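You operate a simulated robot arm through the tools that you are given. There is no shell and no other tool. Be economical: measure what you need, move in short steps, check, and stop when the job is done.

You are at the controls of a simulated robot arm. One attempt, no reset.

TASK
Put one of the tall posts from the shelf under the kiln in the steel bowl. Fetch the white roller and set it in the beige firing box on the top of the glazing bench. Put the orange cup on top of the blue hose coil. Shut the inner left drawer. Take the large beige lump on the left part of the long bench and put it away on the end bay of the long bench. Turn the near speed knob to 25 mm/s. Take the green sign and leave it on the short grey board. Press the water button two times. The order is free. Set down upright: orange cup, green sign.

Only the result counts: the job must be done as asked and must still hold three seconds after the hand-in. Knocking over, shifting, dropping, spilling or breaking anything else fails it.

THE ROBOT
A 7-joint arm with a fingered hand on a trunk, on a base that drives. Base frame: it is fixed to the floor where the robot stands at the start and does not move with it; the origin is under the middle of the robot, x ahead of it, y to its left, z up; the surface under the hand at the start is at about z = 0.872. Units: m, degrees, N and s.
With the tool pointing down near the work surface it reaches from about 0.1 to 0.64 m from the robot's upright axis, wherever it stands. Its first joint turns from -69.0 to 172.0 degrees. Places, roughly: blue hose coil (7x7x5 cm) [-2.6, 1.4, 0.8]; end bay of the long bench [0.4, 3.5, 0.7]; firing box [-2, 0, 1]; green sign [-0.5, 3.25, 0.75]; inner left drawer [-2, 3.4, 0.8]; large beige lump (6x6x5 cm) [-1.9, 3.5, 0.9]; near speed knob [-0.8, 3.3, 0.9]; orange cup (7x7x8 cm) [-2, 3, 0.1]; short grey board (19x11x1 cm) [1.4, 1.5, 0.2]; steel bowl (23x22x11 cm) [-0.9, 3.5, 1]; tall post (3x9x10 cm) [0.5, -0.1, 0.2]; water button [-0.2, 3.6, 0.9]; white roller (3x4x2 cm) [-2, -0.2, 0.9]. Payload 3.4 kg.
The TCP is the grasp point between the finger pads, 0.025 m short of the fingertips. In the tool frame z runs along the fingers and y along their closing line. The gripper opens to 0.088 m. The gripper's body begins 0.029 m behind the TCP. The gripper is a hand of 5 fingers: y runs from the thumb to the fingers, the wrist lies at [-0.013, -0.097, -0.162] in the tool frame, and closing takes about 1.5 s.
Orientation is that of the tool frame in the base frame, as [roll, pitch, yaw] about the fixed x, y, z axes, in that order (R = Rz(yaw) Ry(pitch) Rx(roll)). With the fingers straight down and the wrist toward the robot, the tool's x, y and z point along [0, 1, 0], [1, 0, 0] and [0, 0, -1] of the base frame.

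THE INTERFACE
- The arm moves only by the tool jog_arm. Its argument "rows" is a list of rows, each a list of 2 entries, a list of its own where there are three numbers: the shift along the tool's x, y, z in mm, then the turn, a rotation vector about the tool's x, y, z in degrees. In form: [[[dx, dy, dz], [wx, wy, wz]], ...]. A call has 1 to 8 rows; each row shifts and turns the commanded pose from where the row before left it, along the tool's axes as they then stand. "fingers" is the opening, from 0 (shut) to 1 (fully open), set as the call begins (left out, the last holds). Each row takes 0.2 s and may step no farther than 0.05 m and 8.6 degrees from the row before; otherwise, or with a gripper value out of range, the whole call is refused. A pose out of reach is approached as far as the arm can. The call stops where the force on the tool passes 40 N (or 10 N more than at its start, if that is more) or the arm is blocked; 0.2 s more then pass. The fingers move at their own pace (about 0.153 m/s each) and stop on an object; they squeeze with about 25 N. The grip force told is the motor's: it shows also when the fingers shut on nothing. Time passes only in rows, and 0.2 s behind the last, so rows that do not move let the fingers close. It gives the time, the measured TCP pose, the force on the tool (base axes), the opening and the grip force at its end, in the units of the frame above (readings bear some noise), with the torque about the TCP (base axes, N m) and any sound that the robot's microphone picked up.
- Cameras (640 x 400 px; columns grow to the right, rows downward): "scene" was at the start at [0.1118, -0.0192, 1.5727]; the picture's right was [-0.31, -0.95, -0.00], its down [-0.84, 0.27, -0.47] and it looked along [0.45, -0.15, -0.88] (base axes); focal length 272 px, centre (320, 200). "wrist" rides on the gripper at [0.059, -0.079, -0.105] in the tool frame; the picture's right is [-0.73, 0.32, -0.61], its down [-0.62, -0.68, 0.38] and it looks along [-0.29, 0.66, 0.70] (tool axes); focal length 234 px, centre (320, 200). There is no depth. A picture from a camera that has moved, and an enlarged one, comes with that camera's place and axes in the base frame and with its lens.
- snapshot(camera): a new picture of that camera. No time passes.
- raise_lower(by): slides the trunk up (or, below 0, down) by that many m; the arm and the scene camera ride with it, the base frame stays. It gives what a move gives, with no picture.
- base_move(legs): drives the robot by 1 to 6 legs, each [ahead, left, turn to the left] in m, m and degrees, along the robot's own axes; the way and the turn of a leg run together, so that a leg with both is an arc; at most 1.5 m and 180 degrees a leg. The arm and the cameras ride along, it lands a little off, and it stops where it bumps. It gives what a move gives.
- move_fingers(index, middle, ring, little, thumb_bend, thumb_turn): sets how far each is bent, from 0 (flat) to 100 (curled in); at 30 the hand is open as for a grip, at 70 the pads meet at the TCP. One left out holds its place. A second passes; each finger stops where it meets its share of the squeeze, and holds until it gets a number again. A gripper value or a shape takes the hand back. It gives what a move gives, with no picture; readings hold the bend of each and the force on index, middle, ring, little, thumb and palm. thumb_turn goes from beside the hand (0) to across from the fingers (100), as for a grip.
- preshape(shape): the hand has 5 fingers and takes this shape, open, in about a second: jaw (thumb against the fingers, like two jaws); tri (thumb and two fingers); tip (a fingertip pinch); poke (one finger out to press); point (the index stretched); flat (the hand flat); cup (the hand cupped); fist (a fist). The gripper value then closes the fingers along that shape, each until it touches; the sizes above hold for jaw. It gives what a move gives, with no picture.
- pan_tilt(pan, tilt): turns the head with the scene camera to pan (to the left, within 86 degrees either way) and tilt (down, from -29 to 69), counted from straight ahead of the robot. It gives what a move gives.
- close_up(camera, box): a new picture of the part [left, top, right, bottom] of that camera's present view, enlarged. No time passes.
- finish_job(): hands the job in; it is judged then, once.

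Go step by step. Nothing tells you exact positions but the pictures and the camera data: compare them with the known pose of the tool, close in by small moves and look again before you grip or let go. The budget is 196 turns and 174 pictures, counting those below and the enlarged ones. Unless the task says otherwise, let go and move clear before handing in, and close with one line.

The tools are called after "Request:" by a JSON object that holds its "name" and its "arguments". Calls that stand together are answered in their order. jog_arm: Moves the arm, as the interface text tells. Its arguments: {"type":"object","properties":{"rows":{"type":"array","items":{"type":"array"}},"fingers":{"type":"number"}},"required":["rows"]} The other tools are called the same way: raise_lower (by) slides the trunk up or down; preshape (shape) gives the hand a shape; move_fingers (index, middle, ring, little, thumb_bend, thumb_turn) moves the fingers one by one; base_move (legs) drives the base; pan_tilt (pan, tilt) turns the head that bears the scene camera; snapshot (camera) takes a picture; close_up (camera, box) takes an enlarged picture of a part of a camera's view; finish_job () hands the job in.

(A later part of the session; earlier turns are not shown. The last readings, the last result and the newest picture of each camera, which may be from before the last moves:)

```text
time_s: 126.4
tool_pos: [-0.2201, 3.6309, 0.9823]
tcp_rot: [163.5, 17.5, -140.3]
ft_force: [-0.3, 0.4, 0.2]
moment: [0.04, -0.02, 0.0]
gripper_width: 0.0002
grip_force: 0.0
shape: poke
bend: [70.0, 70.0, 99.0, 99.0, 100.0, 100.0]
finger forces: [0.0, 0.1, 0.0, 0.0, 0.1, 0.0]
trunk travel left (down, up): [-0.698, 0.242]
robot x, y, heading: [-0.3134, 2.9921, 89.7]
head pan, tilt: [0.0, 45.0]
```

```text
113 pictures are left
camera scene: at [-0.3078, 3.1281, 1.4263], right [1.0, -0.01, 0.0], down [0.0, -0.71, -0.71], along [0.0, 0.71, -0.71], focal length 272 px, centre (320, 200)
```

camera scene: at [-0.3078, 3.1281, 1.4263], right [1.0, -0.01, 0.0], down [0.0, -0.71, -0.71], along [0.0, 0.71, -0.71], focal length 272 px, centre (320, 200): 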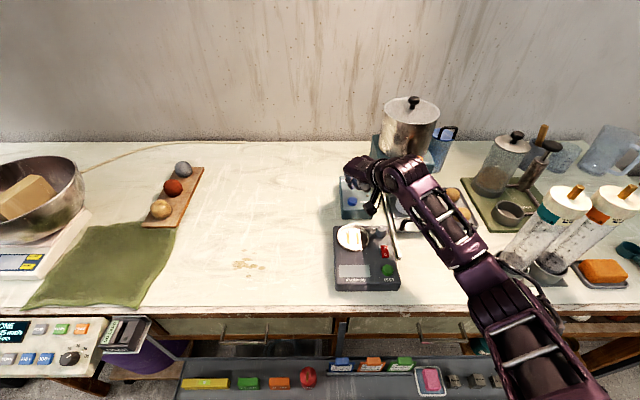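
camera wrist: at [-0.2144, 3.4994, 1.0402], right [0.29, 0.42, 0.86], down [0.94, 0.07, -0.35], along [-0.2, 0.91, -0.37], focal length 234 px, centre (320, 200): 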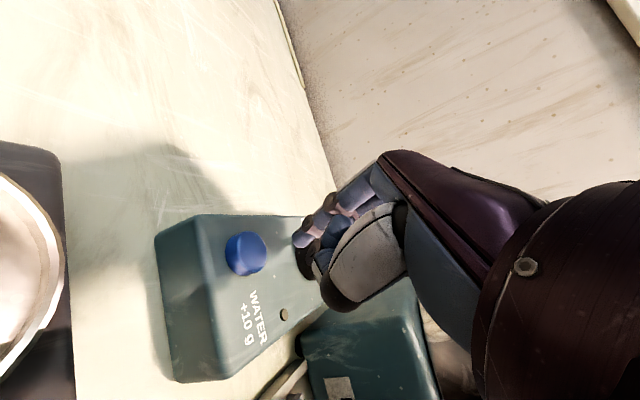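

The button resolves to (−0.226, 3.634, 0.916). I'll correct a few mm, come down 33 mm, then check before pressing.

Request:
{"name": "jog_arm", "arguments": {"rows": [[[9, 0.5, -3], [0, 0, 0]], [[5, -4.5, 15], [0, 0, 0]], [[5, -4.5, 15], [0, 0, 0]], [[0, 0, 0], [0, 0, 0]]]}}

Request:
{"name": "snapshot", "arguments": {"camera": "wrist"}}

Request:
{"name": "close_up", "arguments": {"camera": "scene", "box": [310, 150, 430, 240]}}

```text
time_s: 127.4
tool_pos: [-0.2258, 3.6287, 0.9649]
tcp_rot: [161.4, 18.4, -141.0]
ft_force: [-0.1, -5.8, 21.5]
moment: [-0.09, 0.15, 0.05]
gripper_width: 0.0
grip_force: 0.1
shape: poke
bend: [70.0, 70.0, 99.0, 99.0, 100.0, 100.0]
finger forces: [21.0, 0.1, 0.0, 0.0, 0.0, 0.0]
trunk travel left (down, up): [-0.698, 0.242]
robot x, y, heading: [-0.3088, 2.996, 89.8]
head pan, tilt: [0.0, 45.0]
stopped in row 4: the force on the tool passed its limit at 43 N (the readings are from after the stop); the commanded pose is now the measured one
```

```text
112 pictures are left
camera wrist: at [-0.22, 3.4942, 1.018], right [0.3, 0.39, 0.87], down [0.93, 0.08, -0.35], along [-0.21, 0.92, -0.34], focal length 234 px, centre (320, 200)
```

wrist: 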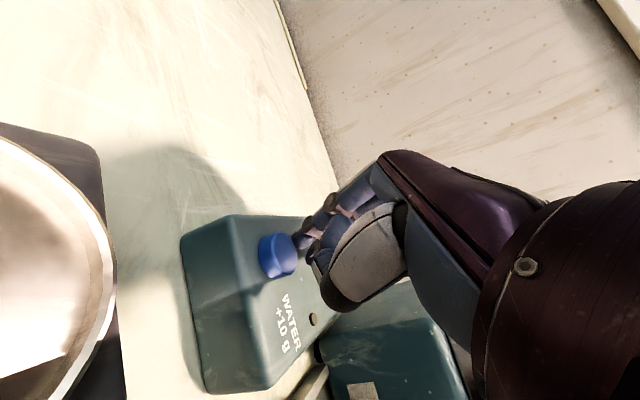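

```text
4.44 times, centred on (370, 195) of scene
camera zoom: at [-0.3083, 3.1256, 1.4266], right [1.0, -0.01, 0.0], down [0.0, -0.71, -0.71], along [0.01, 0.71, -0.71], focal length 1209 px, centre (98, 222)
```

zoom: 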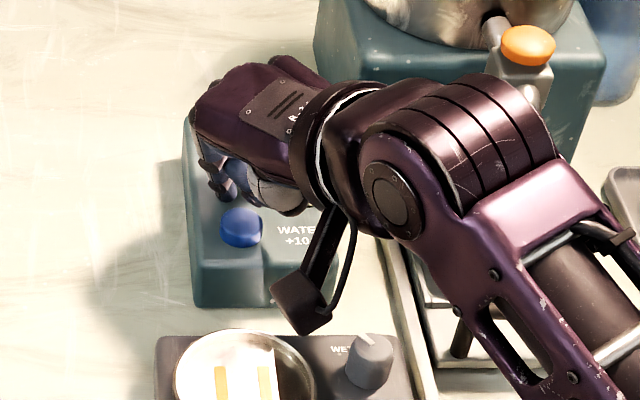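

The finger came down behind the button, on the box. I'll lift off, shift 36 mm back toward me and look again.

Request:
{"name": "jog_arm", "arguments": {"rows": [[[-6, 5.4, -18], [0, 0, 0]], [[22, -24.5, -14.5], [0, 0, 0]], [[0, 0, 0], [0, 0, 0]]]}}

Request:
{"name": "snapshot", "arguments": {"camera": "wrist"}}

Request:
{"name": "close_up", "arguments": {"camera": "scene", "box": [310, 150, 430, 240]}}

```text
time_s: 128.2
tool_pos: [-0.2262, 3.5934, 0.9778]
tcp_rot: [162.4, 18.0, -140.7]
ft_force: [-0.4, -0.7, -0.3]
moment: [0.0, -0.03, 0.04]
gripper_width: 0.0
grip_force: 0.1
shape: poke
bend: [70.0, 70.0, 99.0, 99.0, 100.0, 100.0]
finger forces: [0.1, 0.0, 0.0, 0.0, 0.0, 0.1]
trunk travel left (down, up): [-0.698, 0.242]
robot x, y, heading: [-0.3094, 2.9942, 89.8]
head pan, tilt: [0.0, 45.0]
```

```text
110 pictures are left
camera wrist: at [-0.2207, 3.4604, 1.0324], right [0.29, 0.4, 0.87], down [0.93, 0.07, -0.35], along [-0.2, 0.91, -0.35], focal length 234 px, centre (320, 200)
```

wrist: 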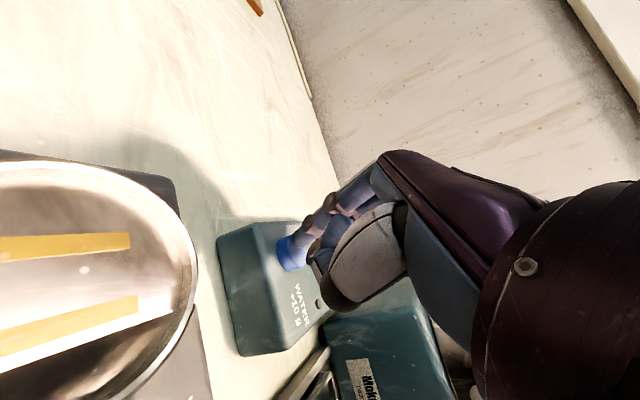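

```text
4.44 times, centred on (370, 195) of scene
camera zoom: at [-0.308, 3.1299, 1.4261], right [1.0, -0.01, 0.0], down [0.0, -0.71, -0.71], along [0.01, 0.71, -0.71], focal length 1209 px, centre (98, 222)
```

zoom: 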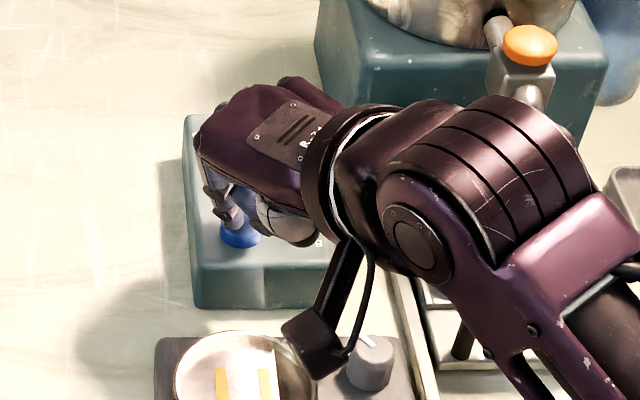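

The index tip is now just above the button. I'll come straight down in small steps to press, listening for a click.

Request:
{"name": "jog_arm", "arguments": {"rows": [[[-3, -3, 0], [0, 0, 0]], [[1.2, -1.1, 3.65], [0, 0, 0]], [[1.2, -1.1, 3.65], [0, 0, 0]], [[0.9, -0.8, 2.7], [0, 0, 0]], [[0, 0, 0], [0, 0, 0]]]}}

Request:
{"name": "close_up", "arguments": {"camera": "scene", "box": [310, 150, 430, 240]}}

Request:
{"name": "close_up", "arguments": {"camera": "wrist", "box": [200, 180, 360, 300]}}

```text
time_s: 129.4
tool_pos: [-0.2203, 3.5913, 0.9698]
tcp_rot: [161.9, 18.2, -141.0]
ft_force: [1.3, 2.3, 11.0]
moment: [0.11, 0.04, -0.02]
gripper_width: 0.0002
grip_force: 0.2
shape: poke
bend: [70.0, 70.0, 99.0, 99.0, 100.0, 100.0]
finger forces: [9.9, 0.0, 0.0, 0.0, 0.0, 0.0]
trunk travel left (down, up): [-0.698, 0.242]
robot x, y, heading: [-0.3106, 2.9952, 89.8]
head pan, tilt: [0.0, 45.0]
heard: click
```

```text
4.44 times, centred on (370, 195) of scene
camera zoom: at [-0.3075, 3.1267, 1.4266], right [1.0, -0.01, 0.0], down [-0.01, -0.71, -0.71], along [0.01, 0.71, -0.71], focal length 1209 px, centre (98, 222)
```

zoom: 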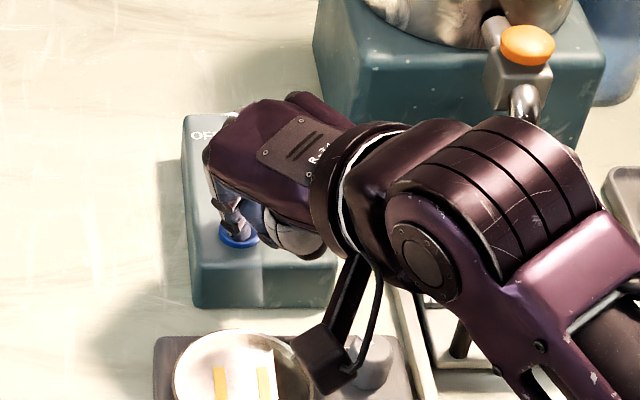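

```text
3.33 times, centred on (280, 240) of wrist
camera zoom: at [-0.2152, 3.4582, 1.0235], right [0.3, 0.39, 0.87], down [0.93, 0.08, -0.35], along [-0.2, 0.92, -0.34], focal length 781 px, centre (453, 67)
```

zoom: 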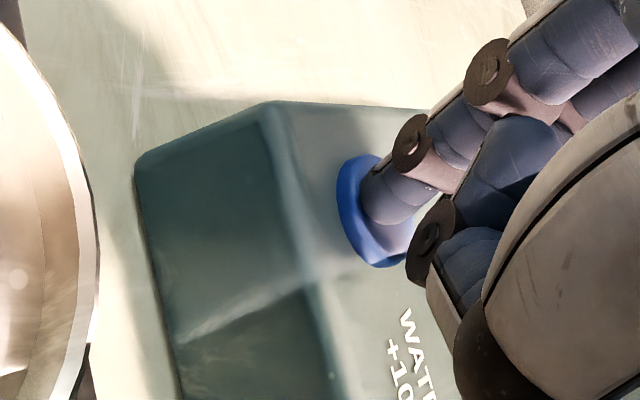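

One click heard, with the button pressed. I'll lift 12 mm and press again the same way.

Request:
{"name": "jog_arm", "arguments": {"rows": [[[-1.8, 1.6, -5.5], [0, 0, 0]], [[-2, 1.9, -6.4], [0, 0, 0]], [[0, 0, 0], [0, 0, 0]]]}}

Request:
{"name": "jog_arm", "arguments": {"rows": [[[1.2, -1.1, 3.65], [0, 0, 0]], [[1.2, -1.1, 3.65], [0, 0, 0]], [[1.4, -1.3, 4.6], [0, 0, 0]], [[0, 0, 0], [0, 0, 0]]]}}

Request:
{"name": "jog_arm", "arguments": {"rows": [[[-1.8, 1.6, -5.5], [0, 0, 0]], [[-2, 1.9, -6.4], [0, 0, 0]], [[-8, 7, -25], [0, 0, 0]], [[-8, 7, -25], [0, 0, 0]], [[0, 0, 0], [0, 0, 0]]]}}

Request:
{"name": "close_up", "arguments": {"camera": "scene", "box": [310, 150, 430, 240]}}

```text
time_s: 130.2
tool_pos: [-0.2225, 3.5911, 0.9797]
tcp_rot: [162.3, 18.2, -140.9]
ft_force: [0.3, 0.4, -0.3]
moment: [-0.01, -0.01, -0.02]
gripper_width: 0.0001
grip_force: 0.0
shape: poke
bend: [70.0, 70.0, 99.0, 99.0, 100.0, 100.0]
finger forces: [0.0, 0.0, 0.1, 0.0, 0.0, 0.0]
trunk travel left (down, up): [-0.698, 0.242]
robot x, y, heading: [-0.3119, 2.9968, 89.5]
head pan, tilt: [0.0, 45.0]
```

```text
time_s: 131.2
tool_pos: [-0.2201, 3.5912, 0.9701]
tcp_rot: [161.9, 18.3, -141.0]
ft_force: [1.8, 1.7, 9.6]
moment: [0.03, 0.04, -0.05]
gripper_width: 0.0
grip_force: 0.0
shape: poke
bend: [70.0, 70.0, 99.0, 99.0, 100.0, 100.0]
finger forces: [9.5, 0.0, 0.1, 0.0, 0.0, 0.0]
trunk travel left (down, up): [-0.698, 0.242]
robot x, y, heading: [-0.3116, 2.9939, 89.4]
head pan, tilt: [0.0, 45.0]
heard: click
```

```text
time_s: 132.4
tool_pos: [-0.2213, 3.5915, 1.035]
tcp_rot: [162.2, 18.1, -140.9]
ft_force: [-0.9, -0.4, 0.3]
moment: [-0.02, -0.02, 0.02]
gripper_width: 0.0
grip_force: 0.0
shape: poke
bend: [70.0, 70.0, 99.0, 99.0, 100.0, 100.0]
finger forces: [0.0, 0.0, 0.0, 0.0, 0.0, 0.0]
trunk travel left (down, up): [-0.698, 0.242]
robot x, y, heading: [-0.3081, 2.9979, 89.6]
head pan, tilt: [0.0, 45.0]
```

```text
4.44 times, centred on (370, 195) of scene
camera zoom: at [-0.3075, 3.1282, 1.4263], right [1.0, -0.01, 0.0], down [-0.01, -0.71, -0.71], along [0.01, 0.71, -0.71], focal length 1209 px, centre (98, 222)
```

zoom: 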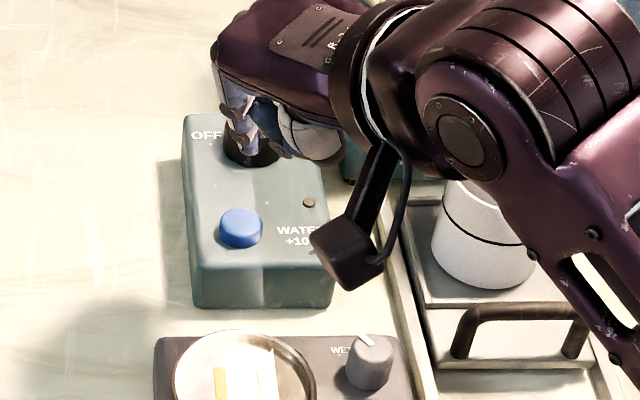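

Two clicks, so the water button is done. I'll back off, straighten the hand to point down, and set up over the FREE sign using thumb and two fingers.

Request:
{"name": "raise_lower", "arguments": {"by": 0.1}}

Request:
{"name": "base_move", "arguments": {"legs": [[-0.4, 0, 0], [0, 0.26, 0]]}}

Request:
{"name": "preshape", "arguments": {"shape": "tri"}}

Request:
{"name": "jog_arm", "arguments": {"rows": [[[0, 0, 0], [5.84, 5.4, -0.3]], [[0, 0, 0], [5.84, 5.4, -0.3]], [[0, 0, 0], [5.6, 5.2, -0.3]], [[0, 0, 0], [0, 0, 8]], [[0, 0, 0], [0, 0, 8]], [[0, 0, 0], [0, 0, 8]], [[0, 0, 0], [0, 0, 8]], [[0, 0, 0], [0, 0, 8]]]}}

Request:
{"name": "pan_tilt", "arguments": {"pan": 0, "tilt": 60}}

Request:
{"name": "snapshot", "arguments": {"camera": "scene"}}

Request:
{"name": "snapshot", "arguments": {"camera": "wrist"}}

```text
time_s: 133.7
tool_pos: [-0.222, 3.5906, 1.1342]
tcp_rot: [162.2, 18.1, -140.7]
ft_force: [-0.6, -0.5, 0.1]
moment: [0.0, -0.02, -0.01]
gripper_width: 0.0
grip_force: 0.0
shape: poke
bend: [70.0, 70.0, 99.0, 99.0, 100.0, 100.0]
finger forces: [0.1, 0.0, 0.0, 0.0, 0.1, 0.0]
trunk travel left (down, up): [-0.798, 0.142]
robot x, y, heading: [-0.3082, 2.9949, 89.8]
head pan, tilt: [0.0, 45.0]
```

```text
time_s: 137.7
tool_pos: [-0.4833, 3.1908, 1.1349]
tcp_rot: [162.1, 18.2, -140.9]
ft_force: [0.3, -0.3, 0.8]
moment: [0.03, 0.02, 0.0]
gripper_width: 0.0
grip_force: 0.1
shape: poke
bend: [70.0, 70.0, 99.0, 99.0, 100.0, 100.0]
finger forces: [0.0, 0.1, 0.1, 0.0, 0.0, 0.0]
trunk travel left (down, up): [-0.798, 0.142]
robot x, y, heading: [-0.5715, 2.5954, 89.4]
head pan, tilt: [0.0, 45.0]
```

```text
time_s: 138.6
tool_pos: [-0.4829, 3.1916, 1.134]
tcp_rot: [162.2, 18.1, -140.9]
ft_force: [-0.3, -0.1, -0.3]
moment: [-0.02, 0.01, 0.0]
gripper_width: 0.088
grip_force: 0.0
shape: tri
bend: [30.0, 30.0, 99.0, 99.0, 30.0, 98.0]
finger forces: [0.0, 0.0, 0.0, 0.0, 0.0, 0.0]
trunk travel left (down, up): [-0.798, 0.142]
robot x, y, heading: [-0.5718, 2.5965, 89.4]
head pan, tilt: [0.0, 45.0]
```

```text
time_s: 140.4
tool_pos: [-0.4838, 3.1915, 1.1348]
tcp_rot: [178.4, 2.1, -177.7]
ft_force: [-0.1, -0.3, -0.3]
moment: [-0.03, 0.02, 0.04]
gripper_width: 0.0877
grip_force: 0.1
shape: tri
bend: [30.0, 30.0, 99.0, 99.0, 30.0, 98.0]
finger forces: [0.0, 0.0, 0.0, 0.0, 0.1, 0.1]
trunk travel left (down, up): [-0.798, 0.142]
robot x, y, heading: [-0.5658, 2.594, 89.8]
head pan, tilt: [0.0, 45.0]
```

```text
time_s: 141.2
tool_pos: [-0.4831, 3.1908, 1.1349]
tcp_rot: [178.5, 2.1, -177.5]
ft_force: [0.7, 0.1, 0.4]
moment: [-0.01, -0.01, 0.0]
gripper_width: 0.0882
grip_force: 0.0
shape: tri
bend: [30.0, 30.0, 99.0, 99.0, 30.0, 98.0]
finger forces: [0.0, 0.0, 0.0, 0.1, 0.1, 0.0]
trunk travel left (down, up): [-0.798, 0.142]
robot x, y, heading: [-0.5704, 2.5974, 89.6]
head pan, tilt: [0.0, 60.0]
```

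```text
105 pictures are left
camera scene: at [-0.5702, 2.7147, 1.5068], right [1.0, -0.01, 0.0], down [-0.01, -0.87, -0.5], along [0.0, 0.5, -0.87], focal length 272 px, centre (320, 200)
```

scene: 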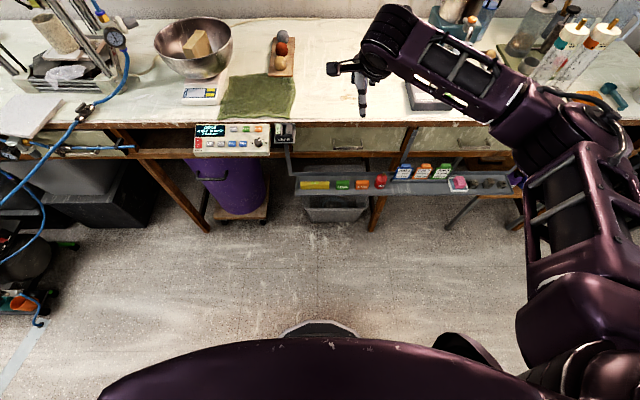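

```text
104 pictures are left
camera wrist: at [-0.5431, 3.1076, 1.2361], right [0.69, 0.34, 0.64], down [0.67, -0.64, -0.38], along [0.28, 0.69, -0.67], focal length 234 px, centre (320, 200)
```

wrist: 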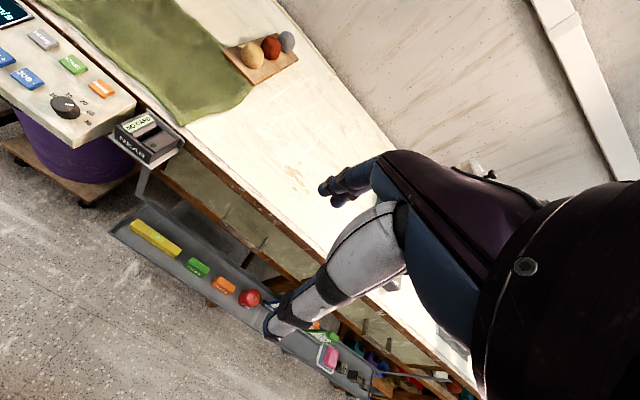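

I need a better fix on the sign's height. I'll lower the hand in front of the bench and look from nearer.

Request:
{"name": "raise_lower", "arguments": {"by": -0.25}}

Request:
{"name": "snapshot", "arguments": {"camera": "scene"}}

Request:
{"name": "snapshot", "arguments": {"camera": "wrist"}}

```text
time_s: 143.7
tool_pos: [-0.4834, 3.1917, 0.8848]
tcp_rot: [178.5, 2.1, -177.6]
ft_force: [-0.2, 0.4, -0.6]
moment: [0.01, -0.01, 0.02]
gripper_width: 0.088
grip_force: 0.0
shape: tri
bend: [30.0, 30.0, 99.0, 99.0, 30.0, 98.0]
finger forces: [0.0, 0.0, 0.0, 0.0, 0.1, 0.0]
trunk travel left (down, up): [-0.548, 0.392]
robot x, y, heading: [-0.5751, 2.5969, 89.3]
head pan, tilt: [0.0, 60.0]
```

```text
103 pictures are left
camera scene: at [-0.5704, 2.7145, 1.2568], right [1.0, -0.01, 0.0], down [-0.01, -0.87, -0.5], along [0.0, 0.5, -0.87], focal length 272 px, centre (320, 200)
```

scene: 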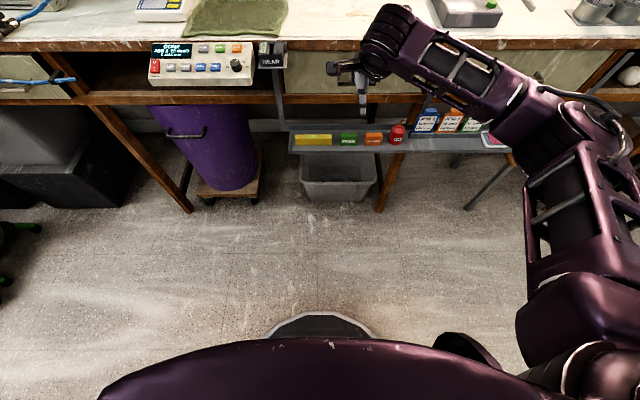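

```text
102 pictures are left
camera wrist: at [-0.5433, 3.1076, 0.9862], right [0.69, 0.34, 0.64], down [0.67, -0.64, -0.38], along [0.29, 0.69, -0.67], focal length 234 px, centre (320, 200)
```

wrist: 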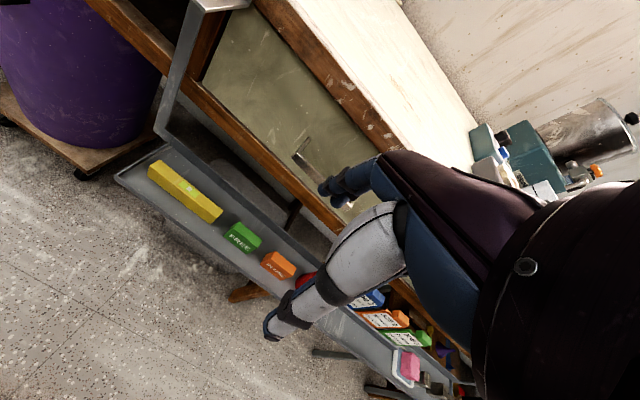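

The sign is at (−0.485, 3.286, 0.63), confirmed by two views. I'll close the pinch to about 3 cm and move over it to 8 cm above.

Request:
{"name": "jog_arm", "arguments": {"rows": [[[0, 0, 0], [0, 2, 2]], [[0, 0, 0], [0, 0, 0]], [[0, 0, 0], [0, 0, 0]]], "fingers": 0.4}}

Request:
{"name": "base_move", "arguments": {"legs": [[0.095, 0, 0]]}}

Request:
{"name": "raise_lower", "arguments": {"by": -0.15}}

Request:
{"name": "snapshot", "arguments": {"camera": "wrist"}}

Request:
{"name": "close_up", "arguments": {"camera": "scene", "box": [280, 60, 440, 160]}}

```text
time_s: 144.5
tool_pos: [-0.4851, 3.1915, 0.8853]
tcp_rot: [178.5, -0.1, -179.5]
ft_force: [-0.5, -0.7, -0.2]
moment: [-0.02, -0.01, -0.01]
gripper_width: 0.0355
grip_force: 0.1
shape: tri
bend: [74.0, 49.0, 99.0, 99.0, 72.0, 100.0]
finger forces: [0.0, 0.1, 0.0, 0.0, 0.0, 0.0]
trunk travel left (down, up): [-0.548, 0.392]
robot x, y, heading: [-0.5722, 2.5984, 89.6]
head pan, tilt: [0.0, 60.0]
```

```text
time_s: 145.7
tool_pos: [-0.4828, 3.2879, 0.884]
tcp_rot: [178.5, 0.0, -179.5]
ft_force: [-0.2, 0.6, 1.3]
moment: [-0.02, -0.02, -0.01]
gripper_width: 0.0357
grip_force: 0.1
shape: tri
bend: [74.0, 49.0, 99.0, 99.0, 72.0, 100.0]
finger forces: [0.1, 0.0, 0.0, 0.1, 0.0, 0.0]
trunk travel left (down, up): [-0.548, 0.392]
robot x, y, heading: [-0.5721, 2.6927, 89.4]
head pan, tilt: [0.0, 60.0]
```

```text
time_s: 146.7
tool_pos: [-0.4845, 3.2903, 0.82]
tcp_rot: [176.3, -0.6, -179.5]
ft_force: [2.4, -7.2, 20.8]
moment: [0.56, -0.15, -0.08]
gripper_width: 0.0342
grip_force: 0.1
shape: tri
bend: [75.0, 52.0, 99.0, 99.0, 72.0, 100.0]
finger forces: [2.7, 20.2, 0.0, 0.1, 0.0, 0.1]
trunk travel left (down, up): [-0.468, 0.472]
robot x, y, heading: [-0.5685, 2.6891, 89.7]
head pan, tilt: [0.0, 60.0]
stopped: the force on the tool passed its limit at 52 N (the readings are from after the stop); the commanded pose is now the measured one
```

```text
101 pictures are left
camera wrist: at [-0.5416, 3.2048, 0.9213], right [0.73, 0.29, 0.62], down [0.63, -0.65, -0.43], along [0.28, 0.7, -0.66], focal length 234 px, centre (320, 200)
```

wrist: 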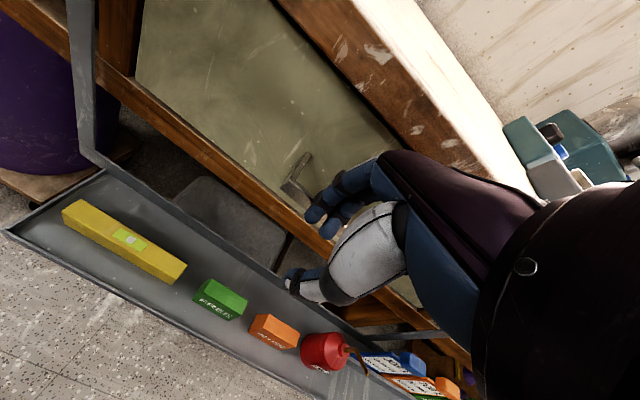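

```text
4.00 times, centred on (360, 110) of scene
camera zoom: at [-0.5696, 2.8075, 1.1774], right [1.0, -0.01, 0.0], down [-0.01, -0.86, -0.5], along [0.0, 0.5, -0.86], focal length 1088 px, centre (160, 560)
```

zoom: 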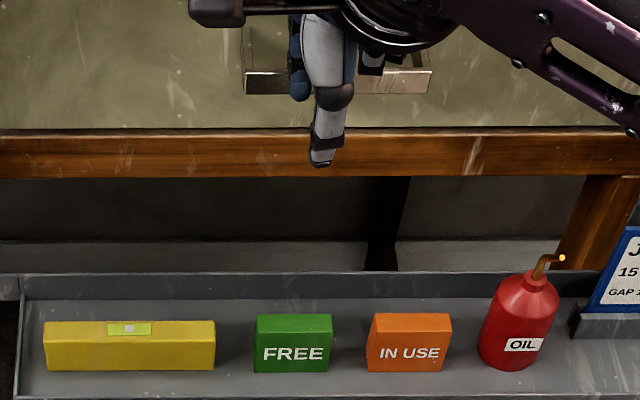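

The middle finger touched a drawer handle above the tray. I'll lift, back away, tilt the fingers forward, and come in under the handle.

Request:
{"name": "raise_lower", "arguments": {"by": 0.04}}

Request:
{"name": "base_move", "arguments": {"legs": [[-0.085, 0, 0]]}}

Request:
{"name": "jog_arm", "arguments": {"rows": [[[0, 0, 0], [-6, 0, 0]], [[0, 0, 0], [-6, 0, 0]], [[0, 0, 0], [0, 0, 0]]]}}

Request:
{"name": "raise_lower", "arguments": {"by": -0.16}}

Request:
{"name": "snapshot", "arguments": {"camera": "wrist"}}

Request:
{"name": "close_up", "arguments": {"camera": "scene", "box": [280, 60, 440, 160]}}

```text
time_s: 147.5
tool_pos: [-0.4834, 3.2909, 0.8562]
tcp_rot: [177.0, -0.3, -179.5]
ft_force: [-0.2, 0.7, -0.2]
moment: [-0.02, 0.0, 0.02]
gripper_width: 0.0352
grip_force: 0.1
shape: tri
bend: [74.0, 49.0, 99.0, 99.0, 72.0, 100.0]
finger forces: [0.0, 0.0, 0.0, 0.0, 0.0, 0.0]
trunk travel left (down, up): [-0.508, 0.432]
robot x, y, heading: [-0.5701, 2.6907, 89.1]
head pan, tilt: [0.0, 60.0]
```

```text
time_s: 148.6
tool_pos: [-0.4838, 3.2065, 0.8571]
tcp_rot: [177.0, -0.4, -179.5]
ft_force: [0.3, -0.2, -0.4]
moment: [0.0, 0.0, -0.03]
gripper_width: 0.0357
grip_force: 0.1
shape: tri
bend: [74.0, 49.0, 99.0, 99.0, 72.0, 100.0]
finger forces: [0.0, 0.1, 0.1, 0.0, 0.1, 0.1]
trunk travel left (down, up): [-0.508, 0.432]
robot x, y, heading: [-0.5694, 2.6098, 89.4]
head pan, tilt: [0.0, 60.0]
```

```text
time_s: 149.4
tool_pos: [-0.4838, 3.207, 0.8566]
tcp_rot: [164.9, -0.4, -179.6]
ft_force: [0.6, 0.7, 0.2]
moment: [0.02, 0.0, 0.02]
gripper_width: 0.0355
grip_force: 0.0
shape: tri
bend: [74.0, 49.0, 99.0, 99.0, 72.0, 100.0]
finger forces: [0.0, 0.0, 0.1, 0.0, 0.0, 0.1]
trunk travel left (down, up): [-0.508, 0.432]
robot x, y, heading: [-0.5732, 2.6071, 89.3]
head pan, tilt: [0.0, 60.0]
```

```text
time_s: 151.2
tool_pos: [-0.4841, 3.2062, 0.6969]
tcp_rot: [164.9, -0.4, -179.6]
ft_force: [1.1, 0.4, -0.9]
moment: [-0.05, 0.0, 0.05]
gripper_width: 0.0356
grip_force: 0.1
shape: tri
bend: [74.0, 49.0, 99.0, 99.0, 72.0, 100.0]
finger forces: [0.1, 0.1, 0.0, 0.0, 0.0, 0.0]
trunk travel left (down, up): [-0.348, 0.592]
robot x, y, heading: [-0.5728, 2.61, 89.3]
head pan, tilt: [0.0, 60.0]
```

```text
99 pictures are left
camera wrist: at [-0.5417, 3.1039, 0.7776], right [0.73, 0.16, 0.66], down [0.62, -0.55, -0.55], along [0.28, 0.82, -0.5], focal length 234 px, centre (320, 200)
```

wrist: 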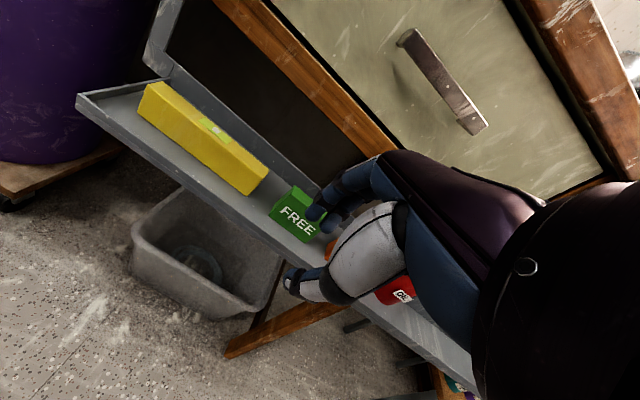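

```text
4.00 times, centred on (360, 110) of scene
camera zoom: at [-0.5701, 2.727, 1.0575], right [1.0, -0.01, 0.0], down [-0.01, -0.87, -0.5], along [0.01, 0.5, -0.87], focal length 1088 px, centre (160, 560)
```

zoom: 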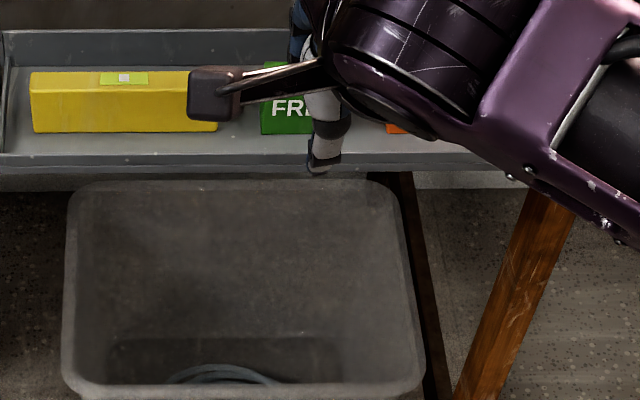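

The sign lies just ahead of the fingers. I'll reduce the tilt a bit, go forward 8 cm above the sign, and check.

Request:
{"name": "jog_arm", "arguments": {"rows": [[[0, 0, 0], [6, 0, 0]], [[0, 0, 0], [0, 0, 0]]]}}

Request:
{"name": "base_move", "arguments": {"legs": [[0.08, 0, 0]]}}

Request:
{"name": "close_up", "arguments": {"camera": "wrist", "box": [200, 140, 400, 290]}}

Request:
{"name": "close_up", "arguments": {"camera": "scene", "box": [280, 60, 440, 160]}}

```text
time_s: 151.8
tool_pos: [-0.4827, 3.2073, 0.696]
tcp_rot: [171.0, -0.4, -179.6]
ft_force: [0.3, 0.8, 0.4]
moment: [0.02, 0.01, 0.0]
gripper_width: 0.0355
grip_force: 0.0
shape: tri
bend: [74.0, 49.0, 99.0, 99.0, 72.0, 100.0]
finger forces: [0.0, 0.1, 0.0, 0.0, 0.1, 0.1]
trunk travel left (down, up): [-0.348, 0.592]
robot x, y, heading: [-0.5703, 2.6141, 89.2]
head pan, tilt: [0.0, 60.0]
```

```text
time_s: 152.8
tool_pos: [-0.4831, 3.2868, 0.6957]
tcp_rot: [171.1, -0.3, -179.6]
ft_force: [-0.8, 0.8, 0.6]
moment: [-0.02, -0.01, 0.0]
gripper_width: 0.0353
grip_force: 0.0
shape: tri
bend: [74.0, 49.0, 99.0, 99.0, 72.0, 100.0]
finger forces: [0.0, 0.0, 0.1, 0.0, 0.1, 0.1]
trunk travel left (down, up): [-0.348, 0.592]
robot x, y, heading: [-0.5704, 2.6898, 89.3]
head pan, tilt: [0.0, 60.0]
```

```text
2.67 times, centred on (300, 215) of wrist
camera zoom: at [-0.541, 3.1945, 0.7878], right [0.73, 0.23, 0.64], down [0.62, -0.61, -0.49], along [0.28, 0.76, -0.59], focal length 624 px, centre (373, 160)
```

zoom: 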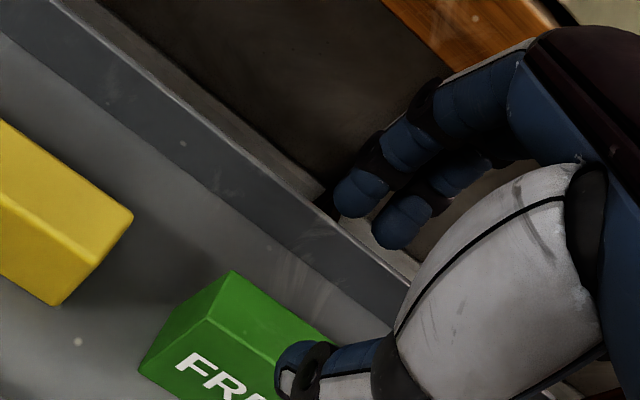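

```text
4.00 times, centred on (360, 110) of scene
camera zoom: at [-0.5692, 2.809, 1.0574], right [1.0, -0.01, 0.0], down [-0.01, -0.87, -0.5], along [0.0, 0.5, -0.87], focal length 1088 px, centre (160, 560)
```

zoom: 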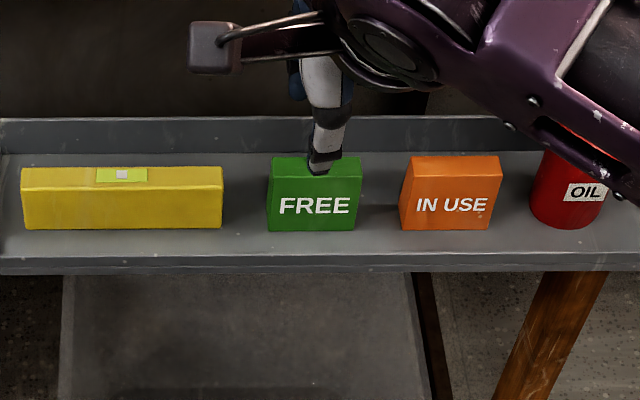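

Alignment is good; the sign's centre is at y≈3.291. I'll shift 5 mm forward and lower over the sign.

Request:
{"name": "jog_arm", "arguments": {"rows": [[[0, 5, 0], [0, 0, 0]], [[0, 0, 0], [0, 0, 0]]]}}

Request:
{"name": "raise_lower", "arguments": {"by": -0.045}}

Request:
{"name": "close_up", "arguments": {"camera": "wrist", "box": [200, 140, 400, 290]}}

Request:
{"name": "close_up", "arguments": {"camera": "scene", "box": [280, 60, 440, 160]}}

```text
time_s: 153.4
tool_pos: [-0.4831, 3.2926, 0.6971]
tcp_rot: [171.0, -0.3, -179.7]
ft_force: [0.5, 0.9, -0.7]
moment: [-0.03, 0.03, 0.02]
gripper_width: 0.0352
grip_force: 0.1
shape: tri
bend: [74.0, 49.0, 99.0, 99.0, 72.0, 100.0]
finger forces: [0.1, 0.0, 0.0, 0.0, 0.0, 0.0]
trunk travel left (down, up): [-0.348, 0.592]
robot x, y, heading: [-0.5703, 2.6916, 89.4]
head pan, tilt: [0.0, 60.0]
```

```text
time_s: 154.3
tool_pos: [-0.4825, 3.2917, 0.6518]
tcp_rot: [171.0, -0.4, -179.6]
ft_force: [0.2, 0.5, 0.5]
moment: [-0.01, 0.0, 0.0]
gripper_width: 0.035
grip_force: 0.2
shape: tri
bend: [74.0, 49.0, 99.0, 99.0, 72.0, 100.0]
finger forces: [0.0, 0.1, 0.0, 0.0, 0.1, 0.0]
trunk travel left (down, up): [-0.303, 0.637]
robot x, y, heading: [-0.57, 2.6948, 89.8]
head pan, tilt: [0.0, 60.0]
```

```text
2.67 times, centred on (300, 215) of wrist
camera zoom: at [-0.5407, 3.1986, 0.7439], right [0.73, 0.23, 0.65], down [0.62, -0.61, -0.49], along [0.28, 0.76, -0.59], focal length 624 px, centre (373, 160)
```

zoom: 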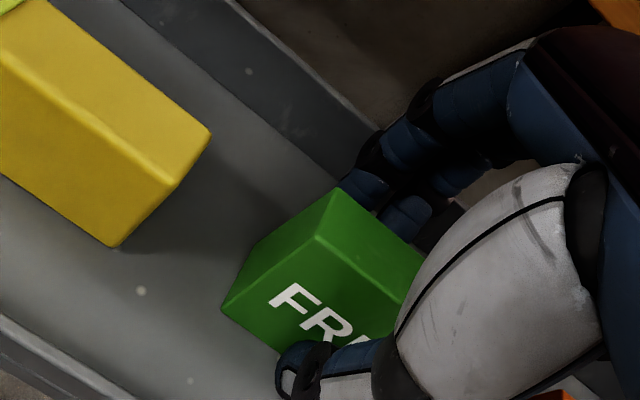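

```text
4.00 times, centred on (360, 110) of scene
camera zoom: at [-0.5693, 2.8084, 1.0124], right [1.0, -0.01, 0.0], down [-0.01, -0.87, -0.5], along [0.01, 0.5, -0.87], focal length 1088 px, centre (160, 560)
```

zoom: 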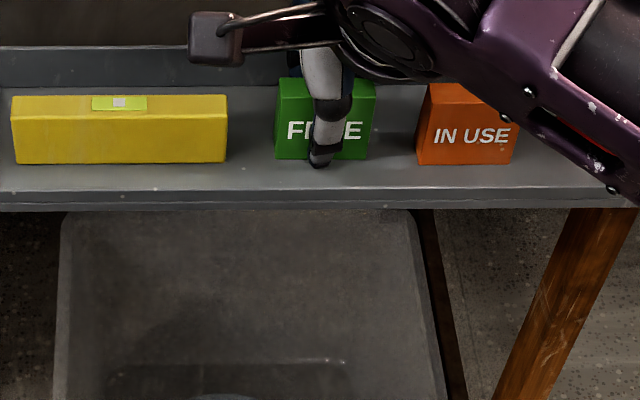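

Thumb is in front and the two fingers behind the sign. I'll close.

Request:
{"name": "jog_arm", "arguments": {"rows": [[[0, 0, 0], [0, 0, 0]], [[0, 0, 0], [0, 0, 0]], [[0, 0, 0], [0, 0, 0]], [[0, 0, 0], [0, 0, 0]], [[0, 0, 0], [0, 0, 0]], [[0, 0, 0], [0, 0, 0]]], "fingers": 0.0}}

Request:
{"name": "raise_lower", "arguments": {"by": 0.04}}

Request:
{"name": "close_up", "arguments": {"camera": "wrist", "box": [200, 140, 400, 290]}}

```text
time_s: 155.7
tool_pos: [-0.4817, 3.2926, 0.6517]
tcp_rot: [171.0, -0.4, -179.6]
ft_force: [-0.5, 0.0, -0.4]
moment: [0.03, 0.01, 0.01]
gripper_width: 0.0143
grip_force: 25.3
shape: tri
bend: [73.0, 61.0, 100.0, 100.0, 74.0, 100.0]
finger forces: [11.3, 11.0, 0.0, 0.0, 22.2, 0.0]
trunk travel left (down, up): [-0.303, 0.637]
robot x, y, heading: [-0.571, 2.6906, 89.4]
head pan, tilt: [0.0, 60.0]
```

```text
time_s: 156.6
tool_pos: [-0.4819, 3.2925, 0.6914]
tcp_rot: [171.0, -0.4, -179.6]
ft_force: [0.4, 0.1, -0.7]
moment: [0.03, -0.02, -0.01]
gripper_width: 0.0143
grip_force: 25.3
shape: tri
bend: [73.0, 61.0, 100.0, 100.0, 74.0, 100.0]
finger forces: [11.3, 11.0, 0.1, 0.0, 22.0, 0.0]
trunk travel left (down, up): [-0.343, 0.597]
robot x, y, heading: [-0.5742, 2.6893, 89.4]
head pan, tilt: [0.0, 60.0]
```

```text
2.67 times, centred on (300, 215) of wrist
camera zoom: at [-0.5406, 3.1987, 0.784], right [0.73, 0.23, 0.64], down [0.62, -0.61, -0.49], along [0.28, 0.76, -0.59], focal length 624 px, centre (373, 160)
```

zoom: 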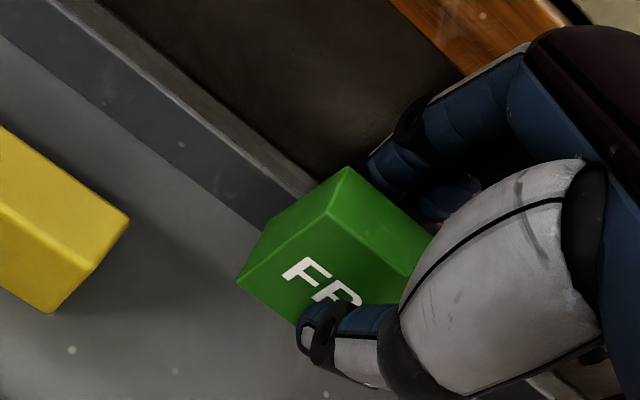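

The sign is held. I'll back out and drive round to the middle bench, where the short grey board is on the low shelf.

Request:
{"name": "base_move", "arguments": {"legs": [[-0.2, 0, 0], [0, -0.87, 0], [-0.95, 0, 0], [0, 0, -90]]}}

Request:
{"name": "pan_tilt", "arguments": {"pan": 0, "tilt": 40}}

Request:
{"name": "snapshot", "arguments": {"camera": "scene"}}

```text
time_s: 170.6
tool_pos: [0.878, 1.4581, 0.6924]
tcp_rot: [171.0, -0.4, 91.3]
ft_force: [0.6, -0.1, -0.5]
moment: [-0.01, -0.04, 0.0]
gripper_width: 0.014
grip_force: 25.0
shape: tri
bend: [73.0, 61.0, 100.0, 100.0, 74.0, 100.0]
finger forces: [11.4, 11.0, 0.1, 0.0, 22.0, 0.0]
trunk travel left (down, up): [-0.343, 0.597]
robot x, y, heading: [0.2771, 1.5378, 0.4]
head pan, tilt: [0.0, 60.0]
```

```text
time_s: 171.4
tool_pos: [0.8762, 1.457, 0.6926]
tcp_rot: [171.1, -0.4, 91.3]
ft_force: [0.5, 0.5, -1.2]
moment: [-0.01, 0.03, -0.04]
gripper_width: 0.0143
grip_force: 25.3
shape: tri
bend: [73.0, 61.0, 100.0, 100.0, 74.0, 100.0]
finger forces: [11.4, 11.0, 0.0, 0.0, 22.1, 0.0]
trunk travel left (down, up): [-0.343, 0.597]
robot x, y, heading: [0.2765, 1.5366, 0.3]
head pan, tilt: [0.0, 40.0]
```

```text
92 pictures are left
camera scene: at [0.4099, 1.5393, 1.0792], right [0.0, -1.0, 0.0], down [-0.64, 0.0, -0.77], along [0.77, 0.0, -0.64], focal length 272 px, centre (320, 200)
```

scene: 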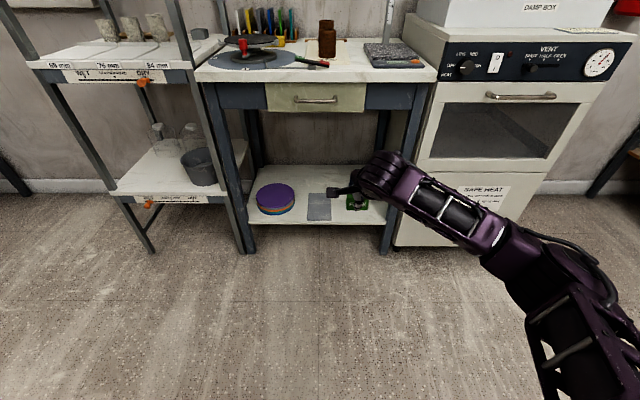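

The board lies on the low shelf, near (1.41, 1.54). I'll lower the trunk to measure the shelf height.

Request:
{"name": "raise_lower", "arguments": {"by": -0.33}}

Request:
{"name": "pan_tilt", "arguments": {"pan": 0, "tilt": 30}}

Request:
{"name": "snapshot", "arguments": {"camera": "scene"}}

Request:
{"name": "snapshot", "arguments": {"camera": "wrist"}}

```text
time_s: 174.7
tool_pos: [0.8772, 1.4577, 0.3604]
tcp_rot: [171.0, -0.4, 91.3]
ft_force: [1.3, 0.6, 0.8]
moment: [-0.01, -0.03, 0.02]
gripper_width: 0.0138
grip_force: 25.0
shape: tri
bend: [73.0, 61.0, 100.0, 100.0, 74.0, 100.0]
finger forces: [11.4, 11.0, 0.0, 0.0, 22.0, 0.0]
trunk travel left (down, up): [-0.013, 0.927]
robot x, y, heading: [0.275, 1.5378, 0.1]
head pan, tilt: [0.0, 40.0]
```

```text
time_s: 175.4
tool_pos: [0.8762, 1.4586, 0.3615]
tcp_rot: [171.0, -0.4, 91.3]
ft_force: [0.7, 0.1, 0.4]
moment: [-0.01, 0.03, 0.01]
gripper_width: 0.0141
grip_force: 25.1
shape: tri
bend: [73.0, 61.0, 100.0, 100.0, 74.0, 100.0]
finger forces: [11.4, 10.9, 0.0, 0.0, 22.0, 0.0]
trunk travel left (down, up): [-0.013, 0.927]
robot x, y, heading: [0.274, 1.5353, 0.3]
head pan, tilt: [0.0, 30.0]
```

```text
91 pictures are left
camera scene: at [0.4153, 1.5393, 0.7645], right [0.0, -1.0, 0.0], down [-0.5, 0.0, -0.87], along [0.87, 0.0, -0.5], focal length 272 px, centre (320, 200)
```

scene: 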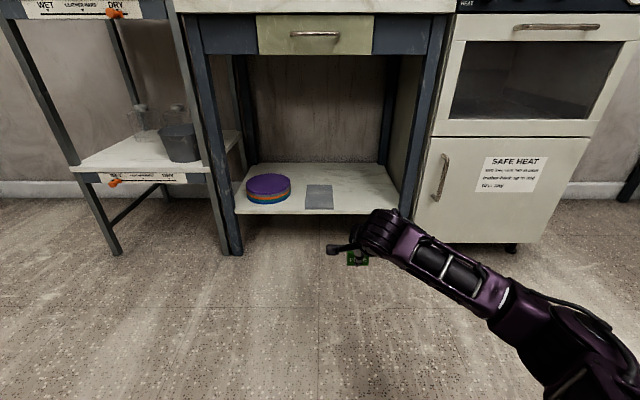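

```text
90 pictures are left
camera wrist: at [0.7809, 1.5149, 0.454], right [0.24, -0.73, 0.64], down [-0.6, -0.63, -0.49], along [0.76, -0.27, -0.59], focal length 234 px, centre (320, 200)
```

wrist: 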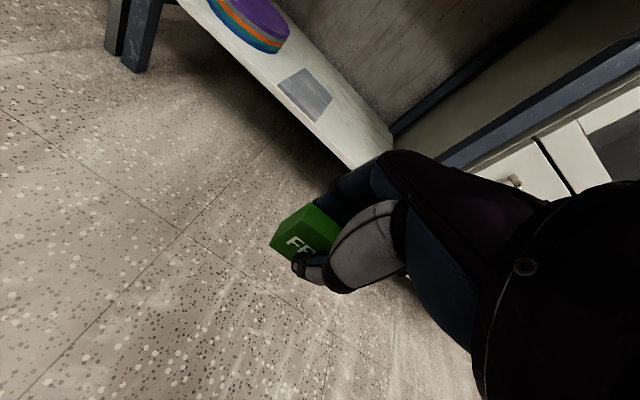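

The board top is at z≈0.21, spanning x 1.30–1.50, y 1.485–1.60. I'll lower the arm 5 cm, drive in above the board and check.

Request:
{"name": "jog_arm", "arguments": {"rows": [[[0, 0, 40], [0, 0, 0]], [[0, 0, 0], [0, 0, 0]]]}}

Request:
{"name": "base_move", "arguments": {"legs": [[0.3, 0.085, 0]]}}

Request:
{"name": "snapshot", "arguments": {"camera": "scene"}}

Request:
{"name": "snapshot", "arguments": {"camera": "wrist"}}

```text
time_s: 176.0
tool_pos: [0.8826, 1.459, 0.3207]
tcp_rot: [171.0, -0.4, 91.1]
ft_force: [-0.1, 0.5, -0.2]
moment: [0.01, 0.0, -0.03]
gripper_width: 0.0142
grip_force: 24.9
shape: tri
bend: [73.0, 61.0, 100.0, 100.0, 74.0, 100.0]
finger forces: [11.4, 11.0, 0.0, 0.0, 22.1, 0.0]
trunk travel left (down, up): [-0.013, 0.927]
robot x, y, heading: [0.2715, 1.5383, 0.3]
head pan, tilt: [0.0, 30.0]
```

```text
time_s: 178.1
tool_pos: [1.1837, 1.5486, 0.3217]
tcp_rot: [171.0, -0.4, 91.5]
ft_force: [-0.2, 0.2, -0.6]
moment: [0.0, 0.01, 0.0]
gripper_width: 0.0141
grip_force: 25.0
shape: tri
bend: [73.0, 61.0, 100.0, 100.0, 74.0, 100.0]
finger forces: [11.4, 11.0, 0.1, 0.1, 22.0, 0.0]
trunk travel left (down, up): [-0.013, 0.927]
robot x, y, heading: [0.5731, 1.6278, 0.6]
head pan, tilt: [0.0, 30.0]
```

```text
89 pictures are left
camera scene: at [0.7148, 1.6277, 0.7646], right [0.01, -1.0, 0.0], down [-0.5, 0.0, -0.87], along [0.87, 0.01, -0.5], focal length 272 px, centre (320, 200)
```

scene: 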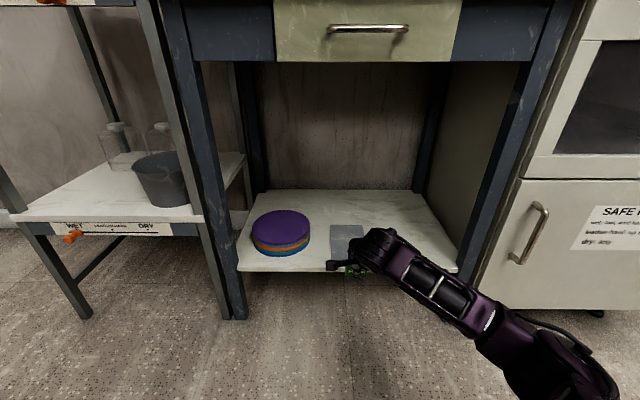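

```text
88 pictures are left
camera wrist: at [1.0871, 1.6052, 0.4131], right [0.24, -0.72, 0.64], down [-0.6, -0.64, -0.49], along [0.76, -0.27, -0.59], focal length 234 px, centre (320, 200)
```

wrist: 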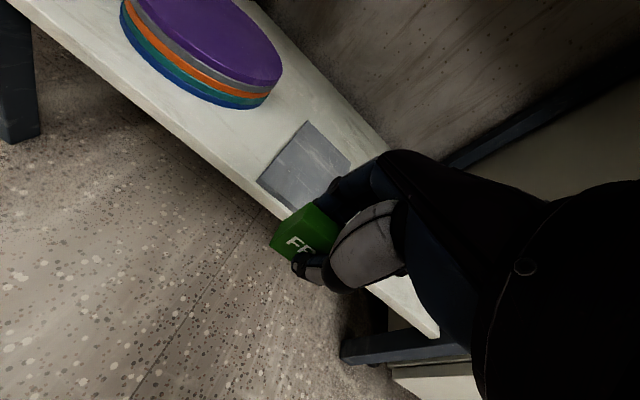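

The hand lines up with the board in y. I'll drive 19 cm further in.

Request:
{"name": "base_move", "arguments": {"legs": [[0.19, 0, 0]]}}

Request:
{"name": "pan_tilt", "arguments": {"pan": 0, "tilt": 45}}

Request:
{"name": "snapshot", "arguments": {"camera": "scene"}}

Request:
{"name": "snapshot", "arguments": {"camera": "wrist"}}

```text
time_s: 179.7
tool_pos: [1.3739, 1.5539, 0.321]
tcp_rot: [170.9, -0.4, 91.6]
ft_force: [0.8, 0.0, -0.6]
moment: [0.01, 0.02, 0.01]
gripper_width: 0.0139
grip_force: 24.2
shape: tri
bend: [73.0, 61.0, 100.0, 100.0, 74.0, 100.0]
finger forces: [11.4, 10.9, 0.0, 0.1, 22.1, 0.0]
trunk travel left (down, up): [-0.013, 0.927]
robot x, y, heading: [0.7634, 1.6288, 0.6]
head pan, tilt: [0.0, 30.0]
```

```text
time_s: 180.4
tool_pos: [1.3737, 1.5541, 0.3209]
tcp_rot: [171.1, -0.3, 91.7]
ft_force: [-0.5, -0.7, -1.2]
moment: [-0.02, 0.02, -0.02]
gripper_width: 0.0139
grip_force: 24.9
shape: tri
bend: [73.0, 61.0, 100.0, 100.0, 74.0, 100.0]
finger forces: [11.4, 10.9, 0.1, 0.0, 22.0, 0.0]
trunk travel left (down, up): [-0.013, 0.927]
robot x, y, heading: [0.7652, 1.6293, 0.5]
head pan, tilt: [0.0, 45.0]
```

```text
87 pictures are left
camera scene: at [0.8955, 1.6302, 0.742], right [0.01, -1.0, 0.0], down [-0.71, -0.01, -0.71], along [0.71, 0.01, -0.71], focal length 272 px, centre (320, 200)
```

scene: 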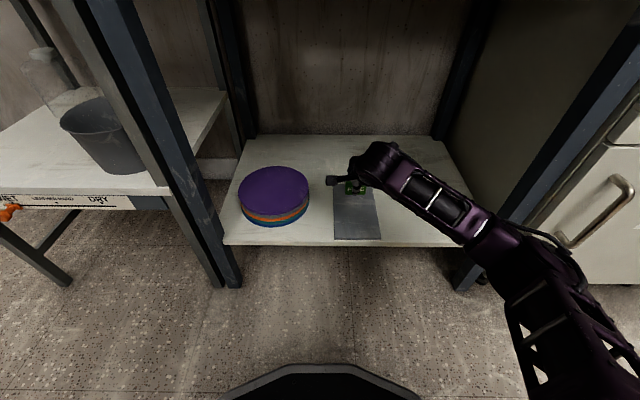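

```text
86 pictures are left
camera wrist: at [1.277, 1.6092, 0.4131], right [0.25, -0.72, 0.64], down [-0.59, -0.64, -0.49], along [0.77, -0.26, -0.59], focal length 234 px, centre (320, 200)
```

wrist: 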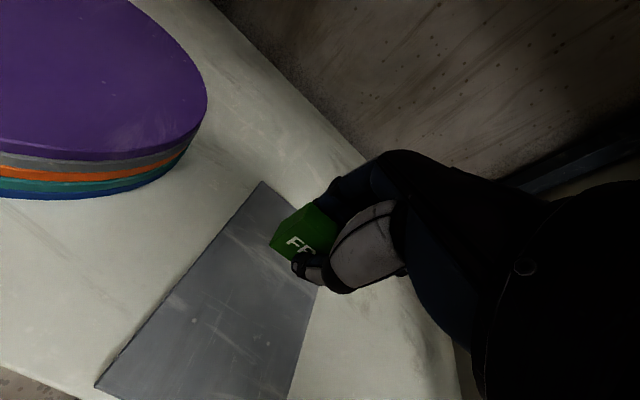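

I'm over the board, whose top is at z≈0.21–0.225. I'll lower 44 mm, then step gently.

Request:
{"name": "jog_arm", "arguments": {"rows": [[[0, -3.4, 21.7], [0, 0, 0]], [[0, -3.4, 21.7], [0, 0, 0]], [[0, 0, 0], [0, 0, 0]]]}}

Request:
{"name": "close_up", "arguments": {"camera": "wrist", "box": [200, 160, 380, 300]}}

Request:
{"name": "close_up", "arguments": {"camera": "scene", "box": [290, 130, 430, 250]}}

```text
time_s: 181.2
tool_pos: [1.3737, 1.5546, 0.2767]
tcp_rot: [171.1, -0.4, 91.7]
ft_force: [0.1, 0.0, -0.6]
moment: [-0.03, -0.01, -0.01]
gripper_width: 0.0144
grip_force: 25.1
shape: tri
bend: [73.0, 61.0, 100.0, 100.0, 74.0, 100.0]
finger forces: [11.4, 10.9, 0.0, 0.0, 22.1, 0.1]
trunk travel left (down, up): [-0.013, 0.927]
robot x, y, heading: [0.7666, 1.6303, 0.6]
head pan, tilt: [0.0, 45.0]
```

```text
2.86 times, centred on (290, 230) of wrist
camera zoom: at [1.2772, 1.6103, 0.3692], right [0.25, -0.72, 0.64], down [-0.59, -0.64, -0.49], along [0.77, -0.26, -0.59], focal length 669 px, centre (406, 114)
```

zoom: 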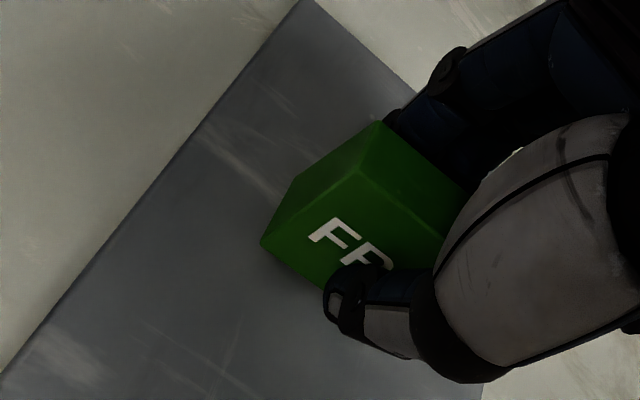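

```text
3.33 times, centred on (360, 190) of scene
camera zoom: at [0.8955, 1.6302, 0.742], right [0.01, -1.0, 0.0], down [-0.71, -0.01, -0.71], along [0.71, 0.01, -0.71], focal length 907 px, centre (187, 233)
```

zoom: 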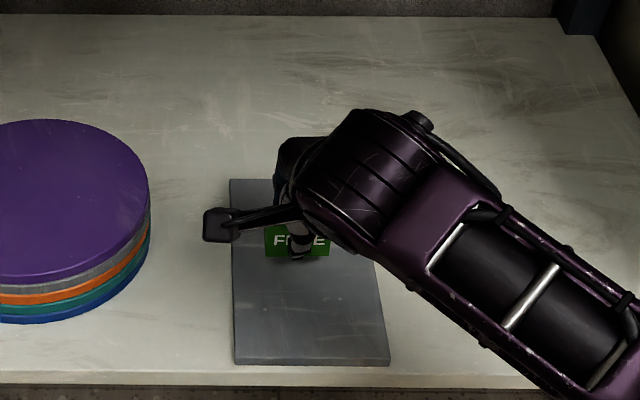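

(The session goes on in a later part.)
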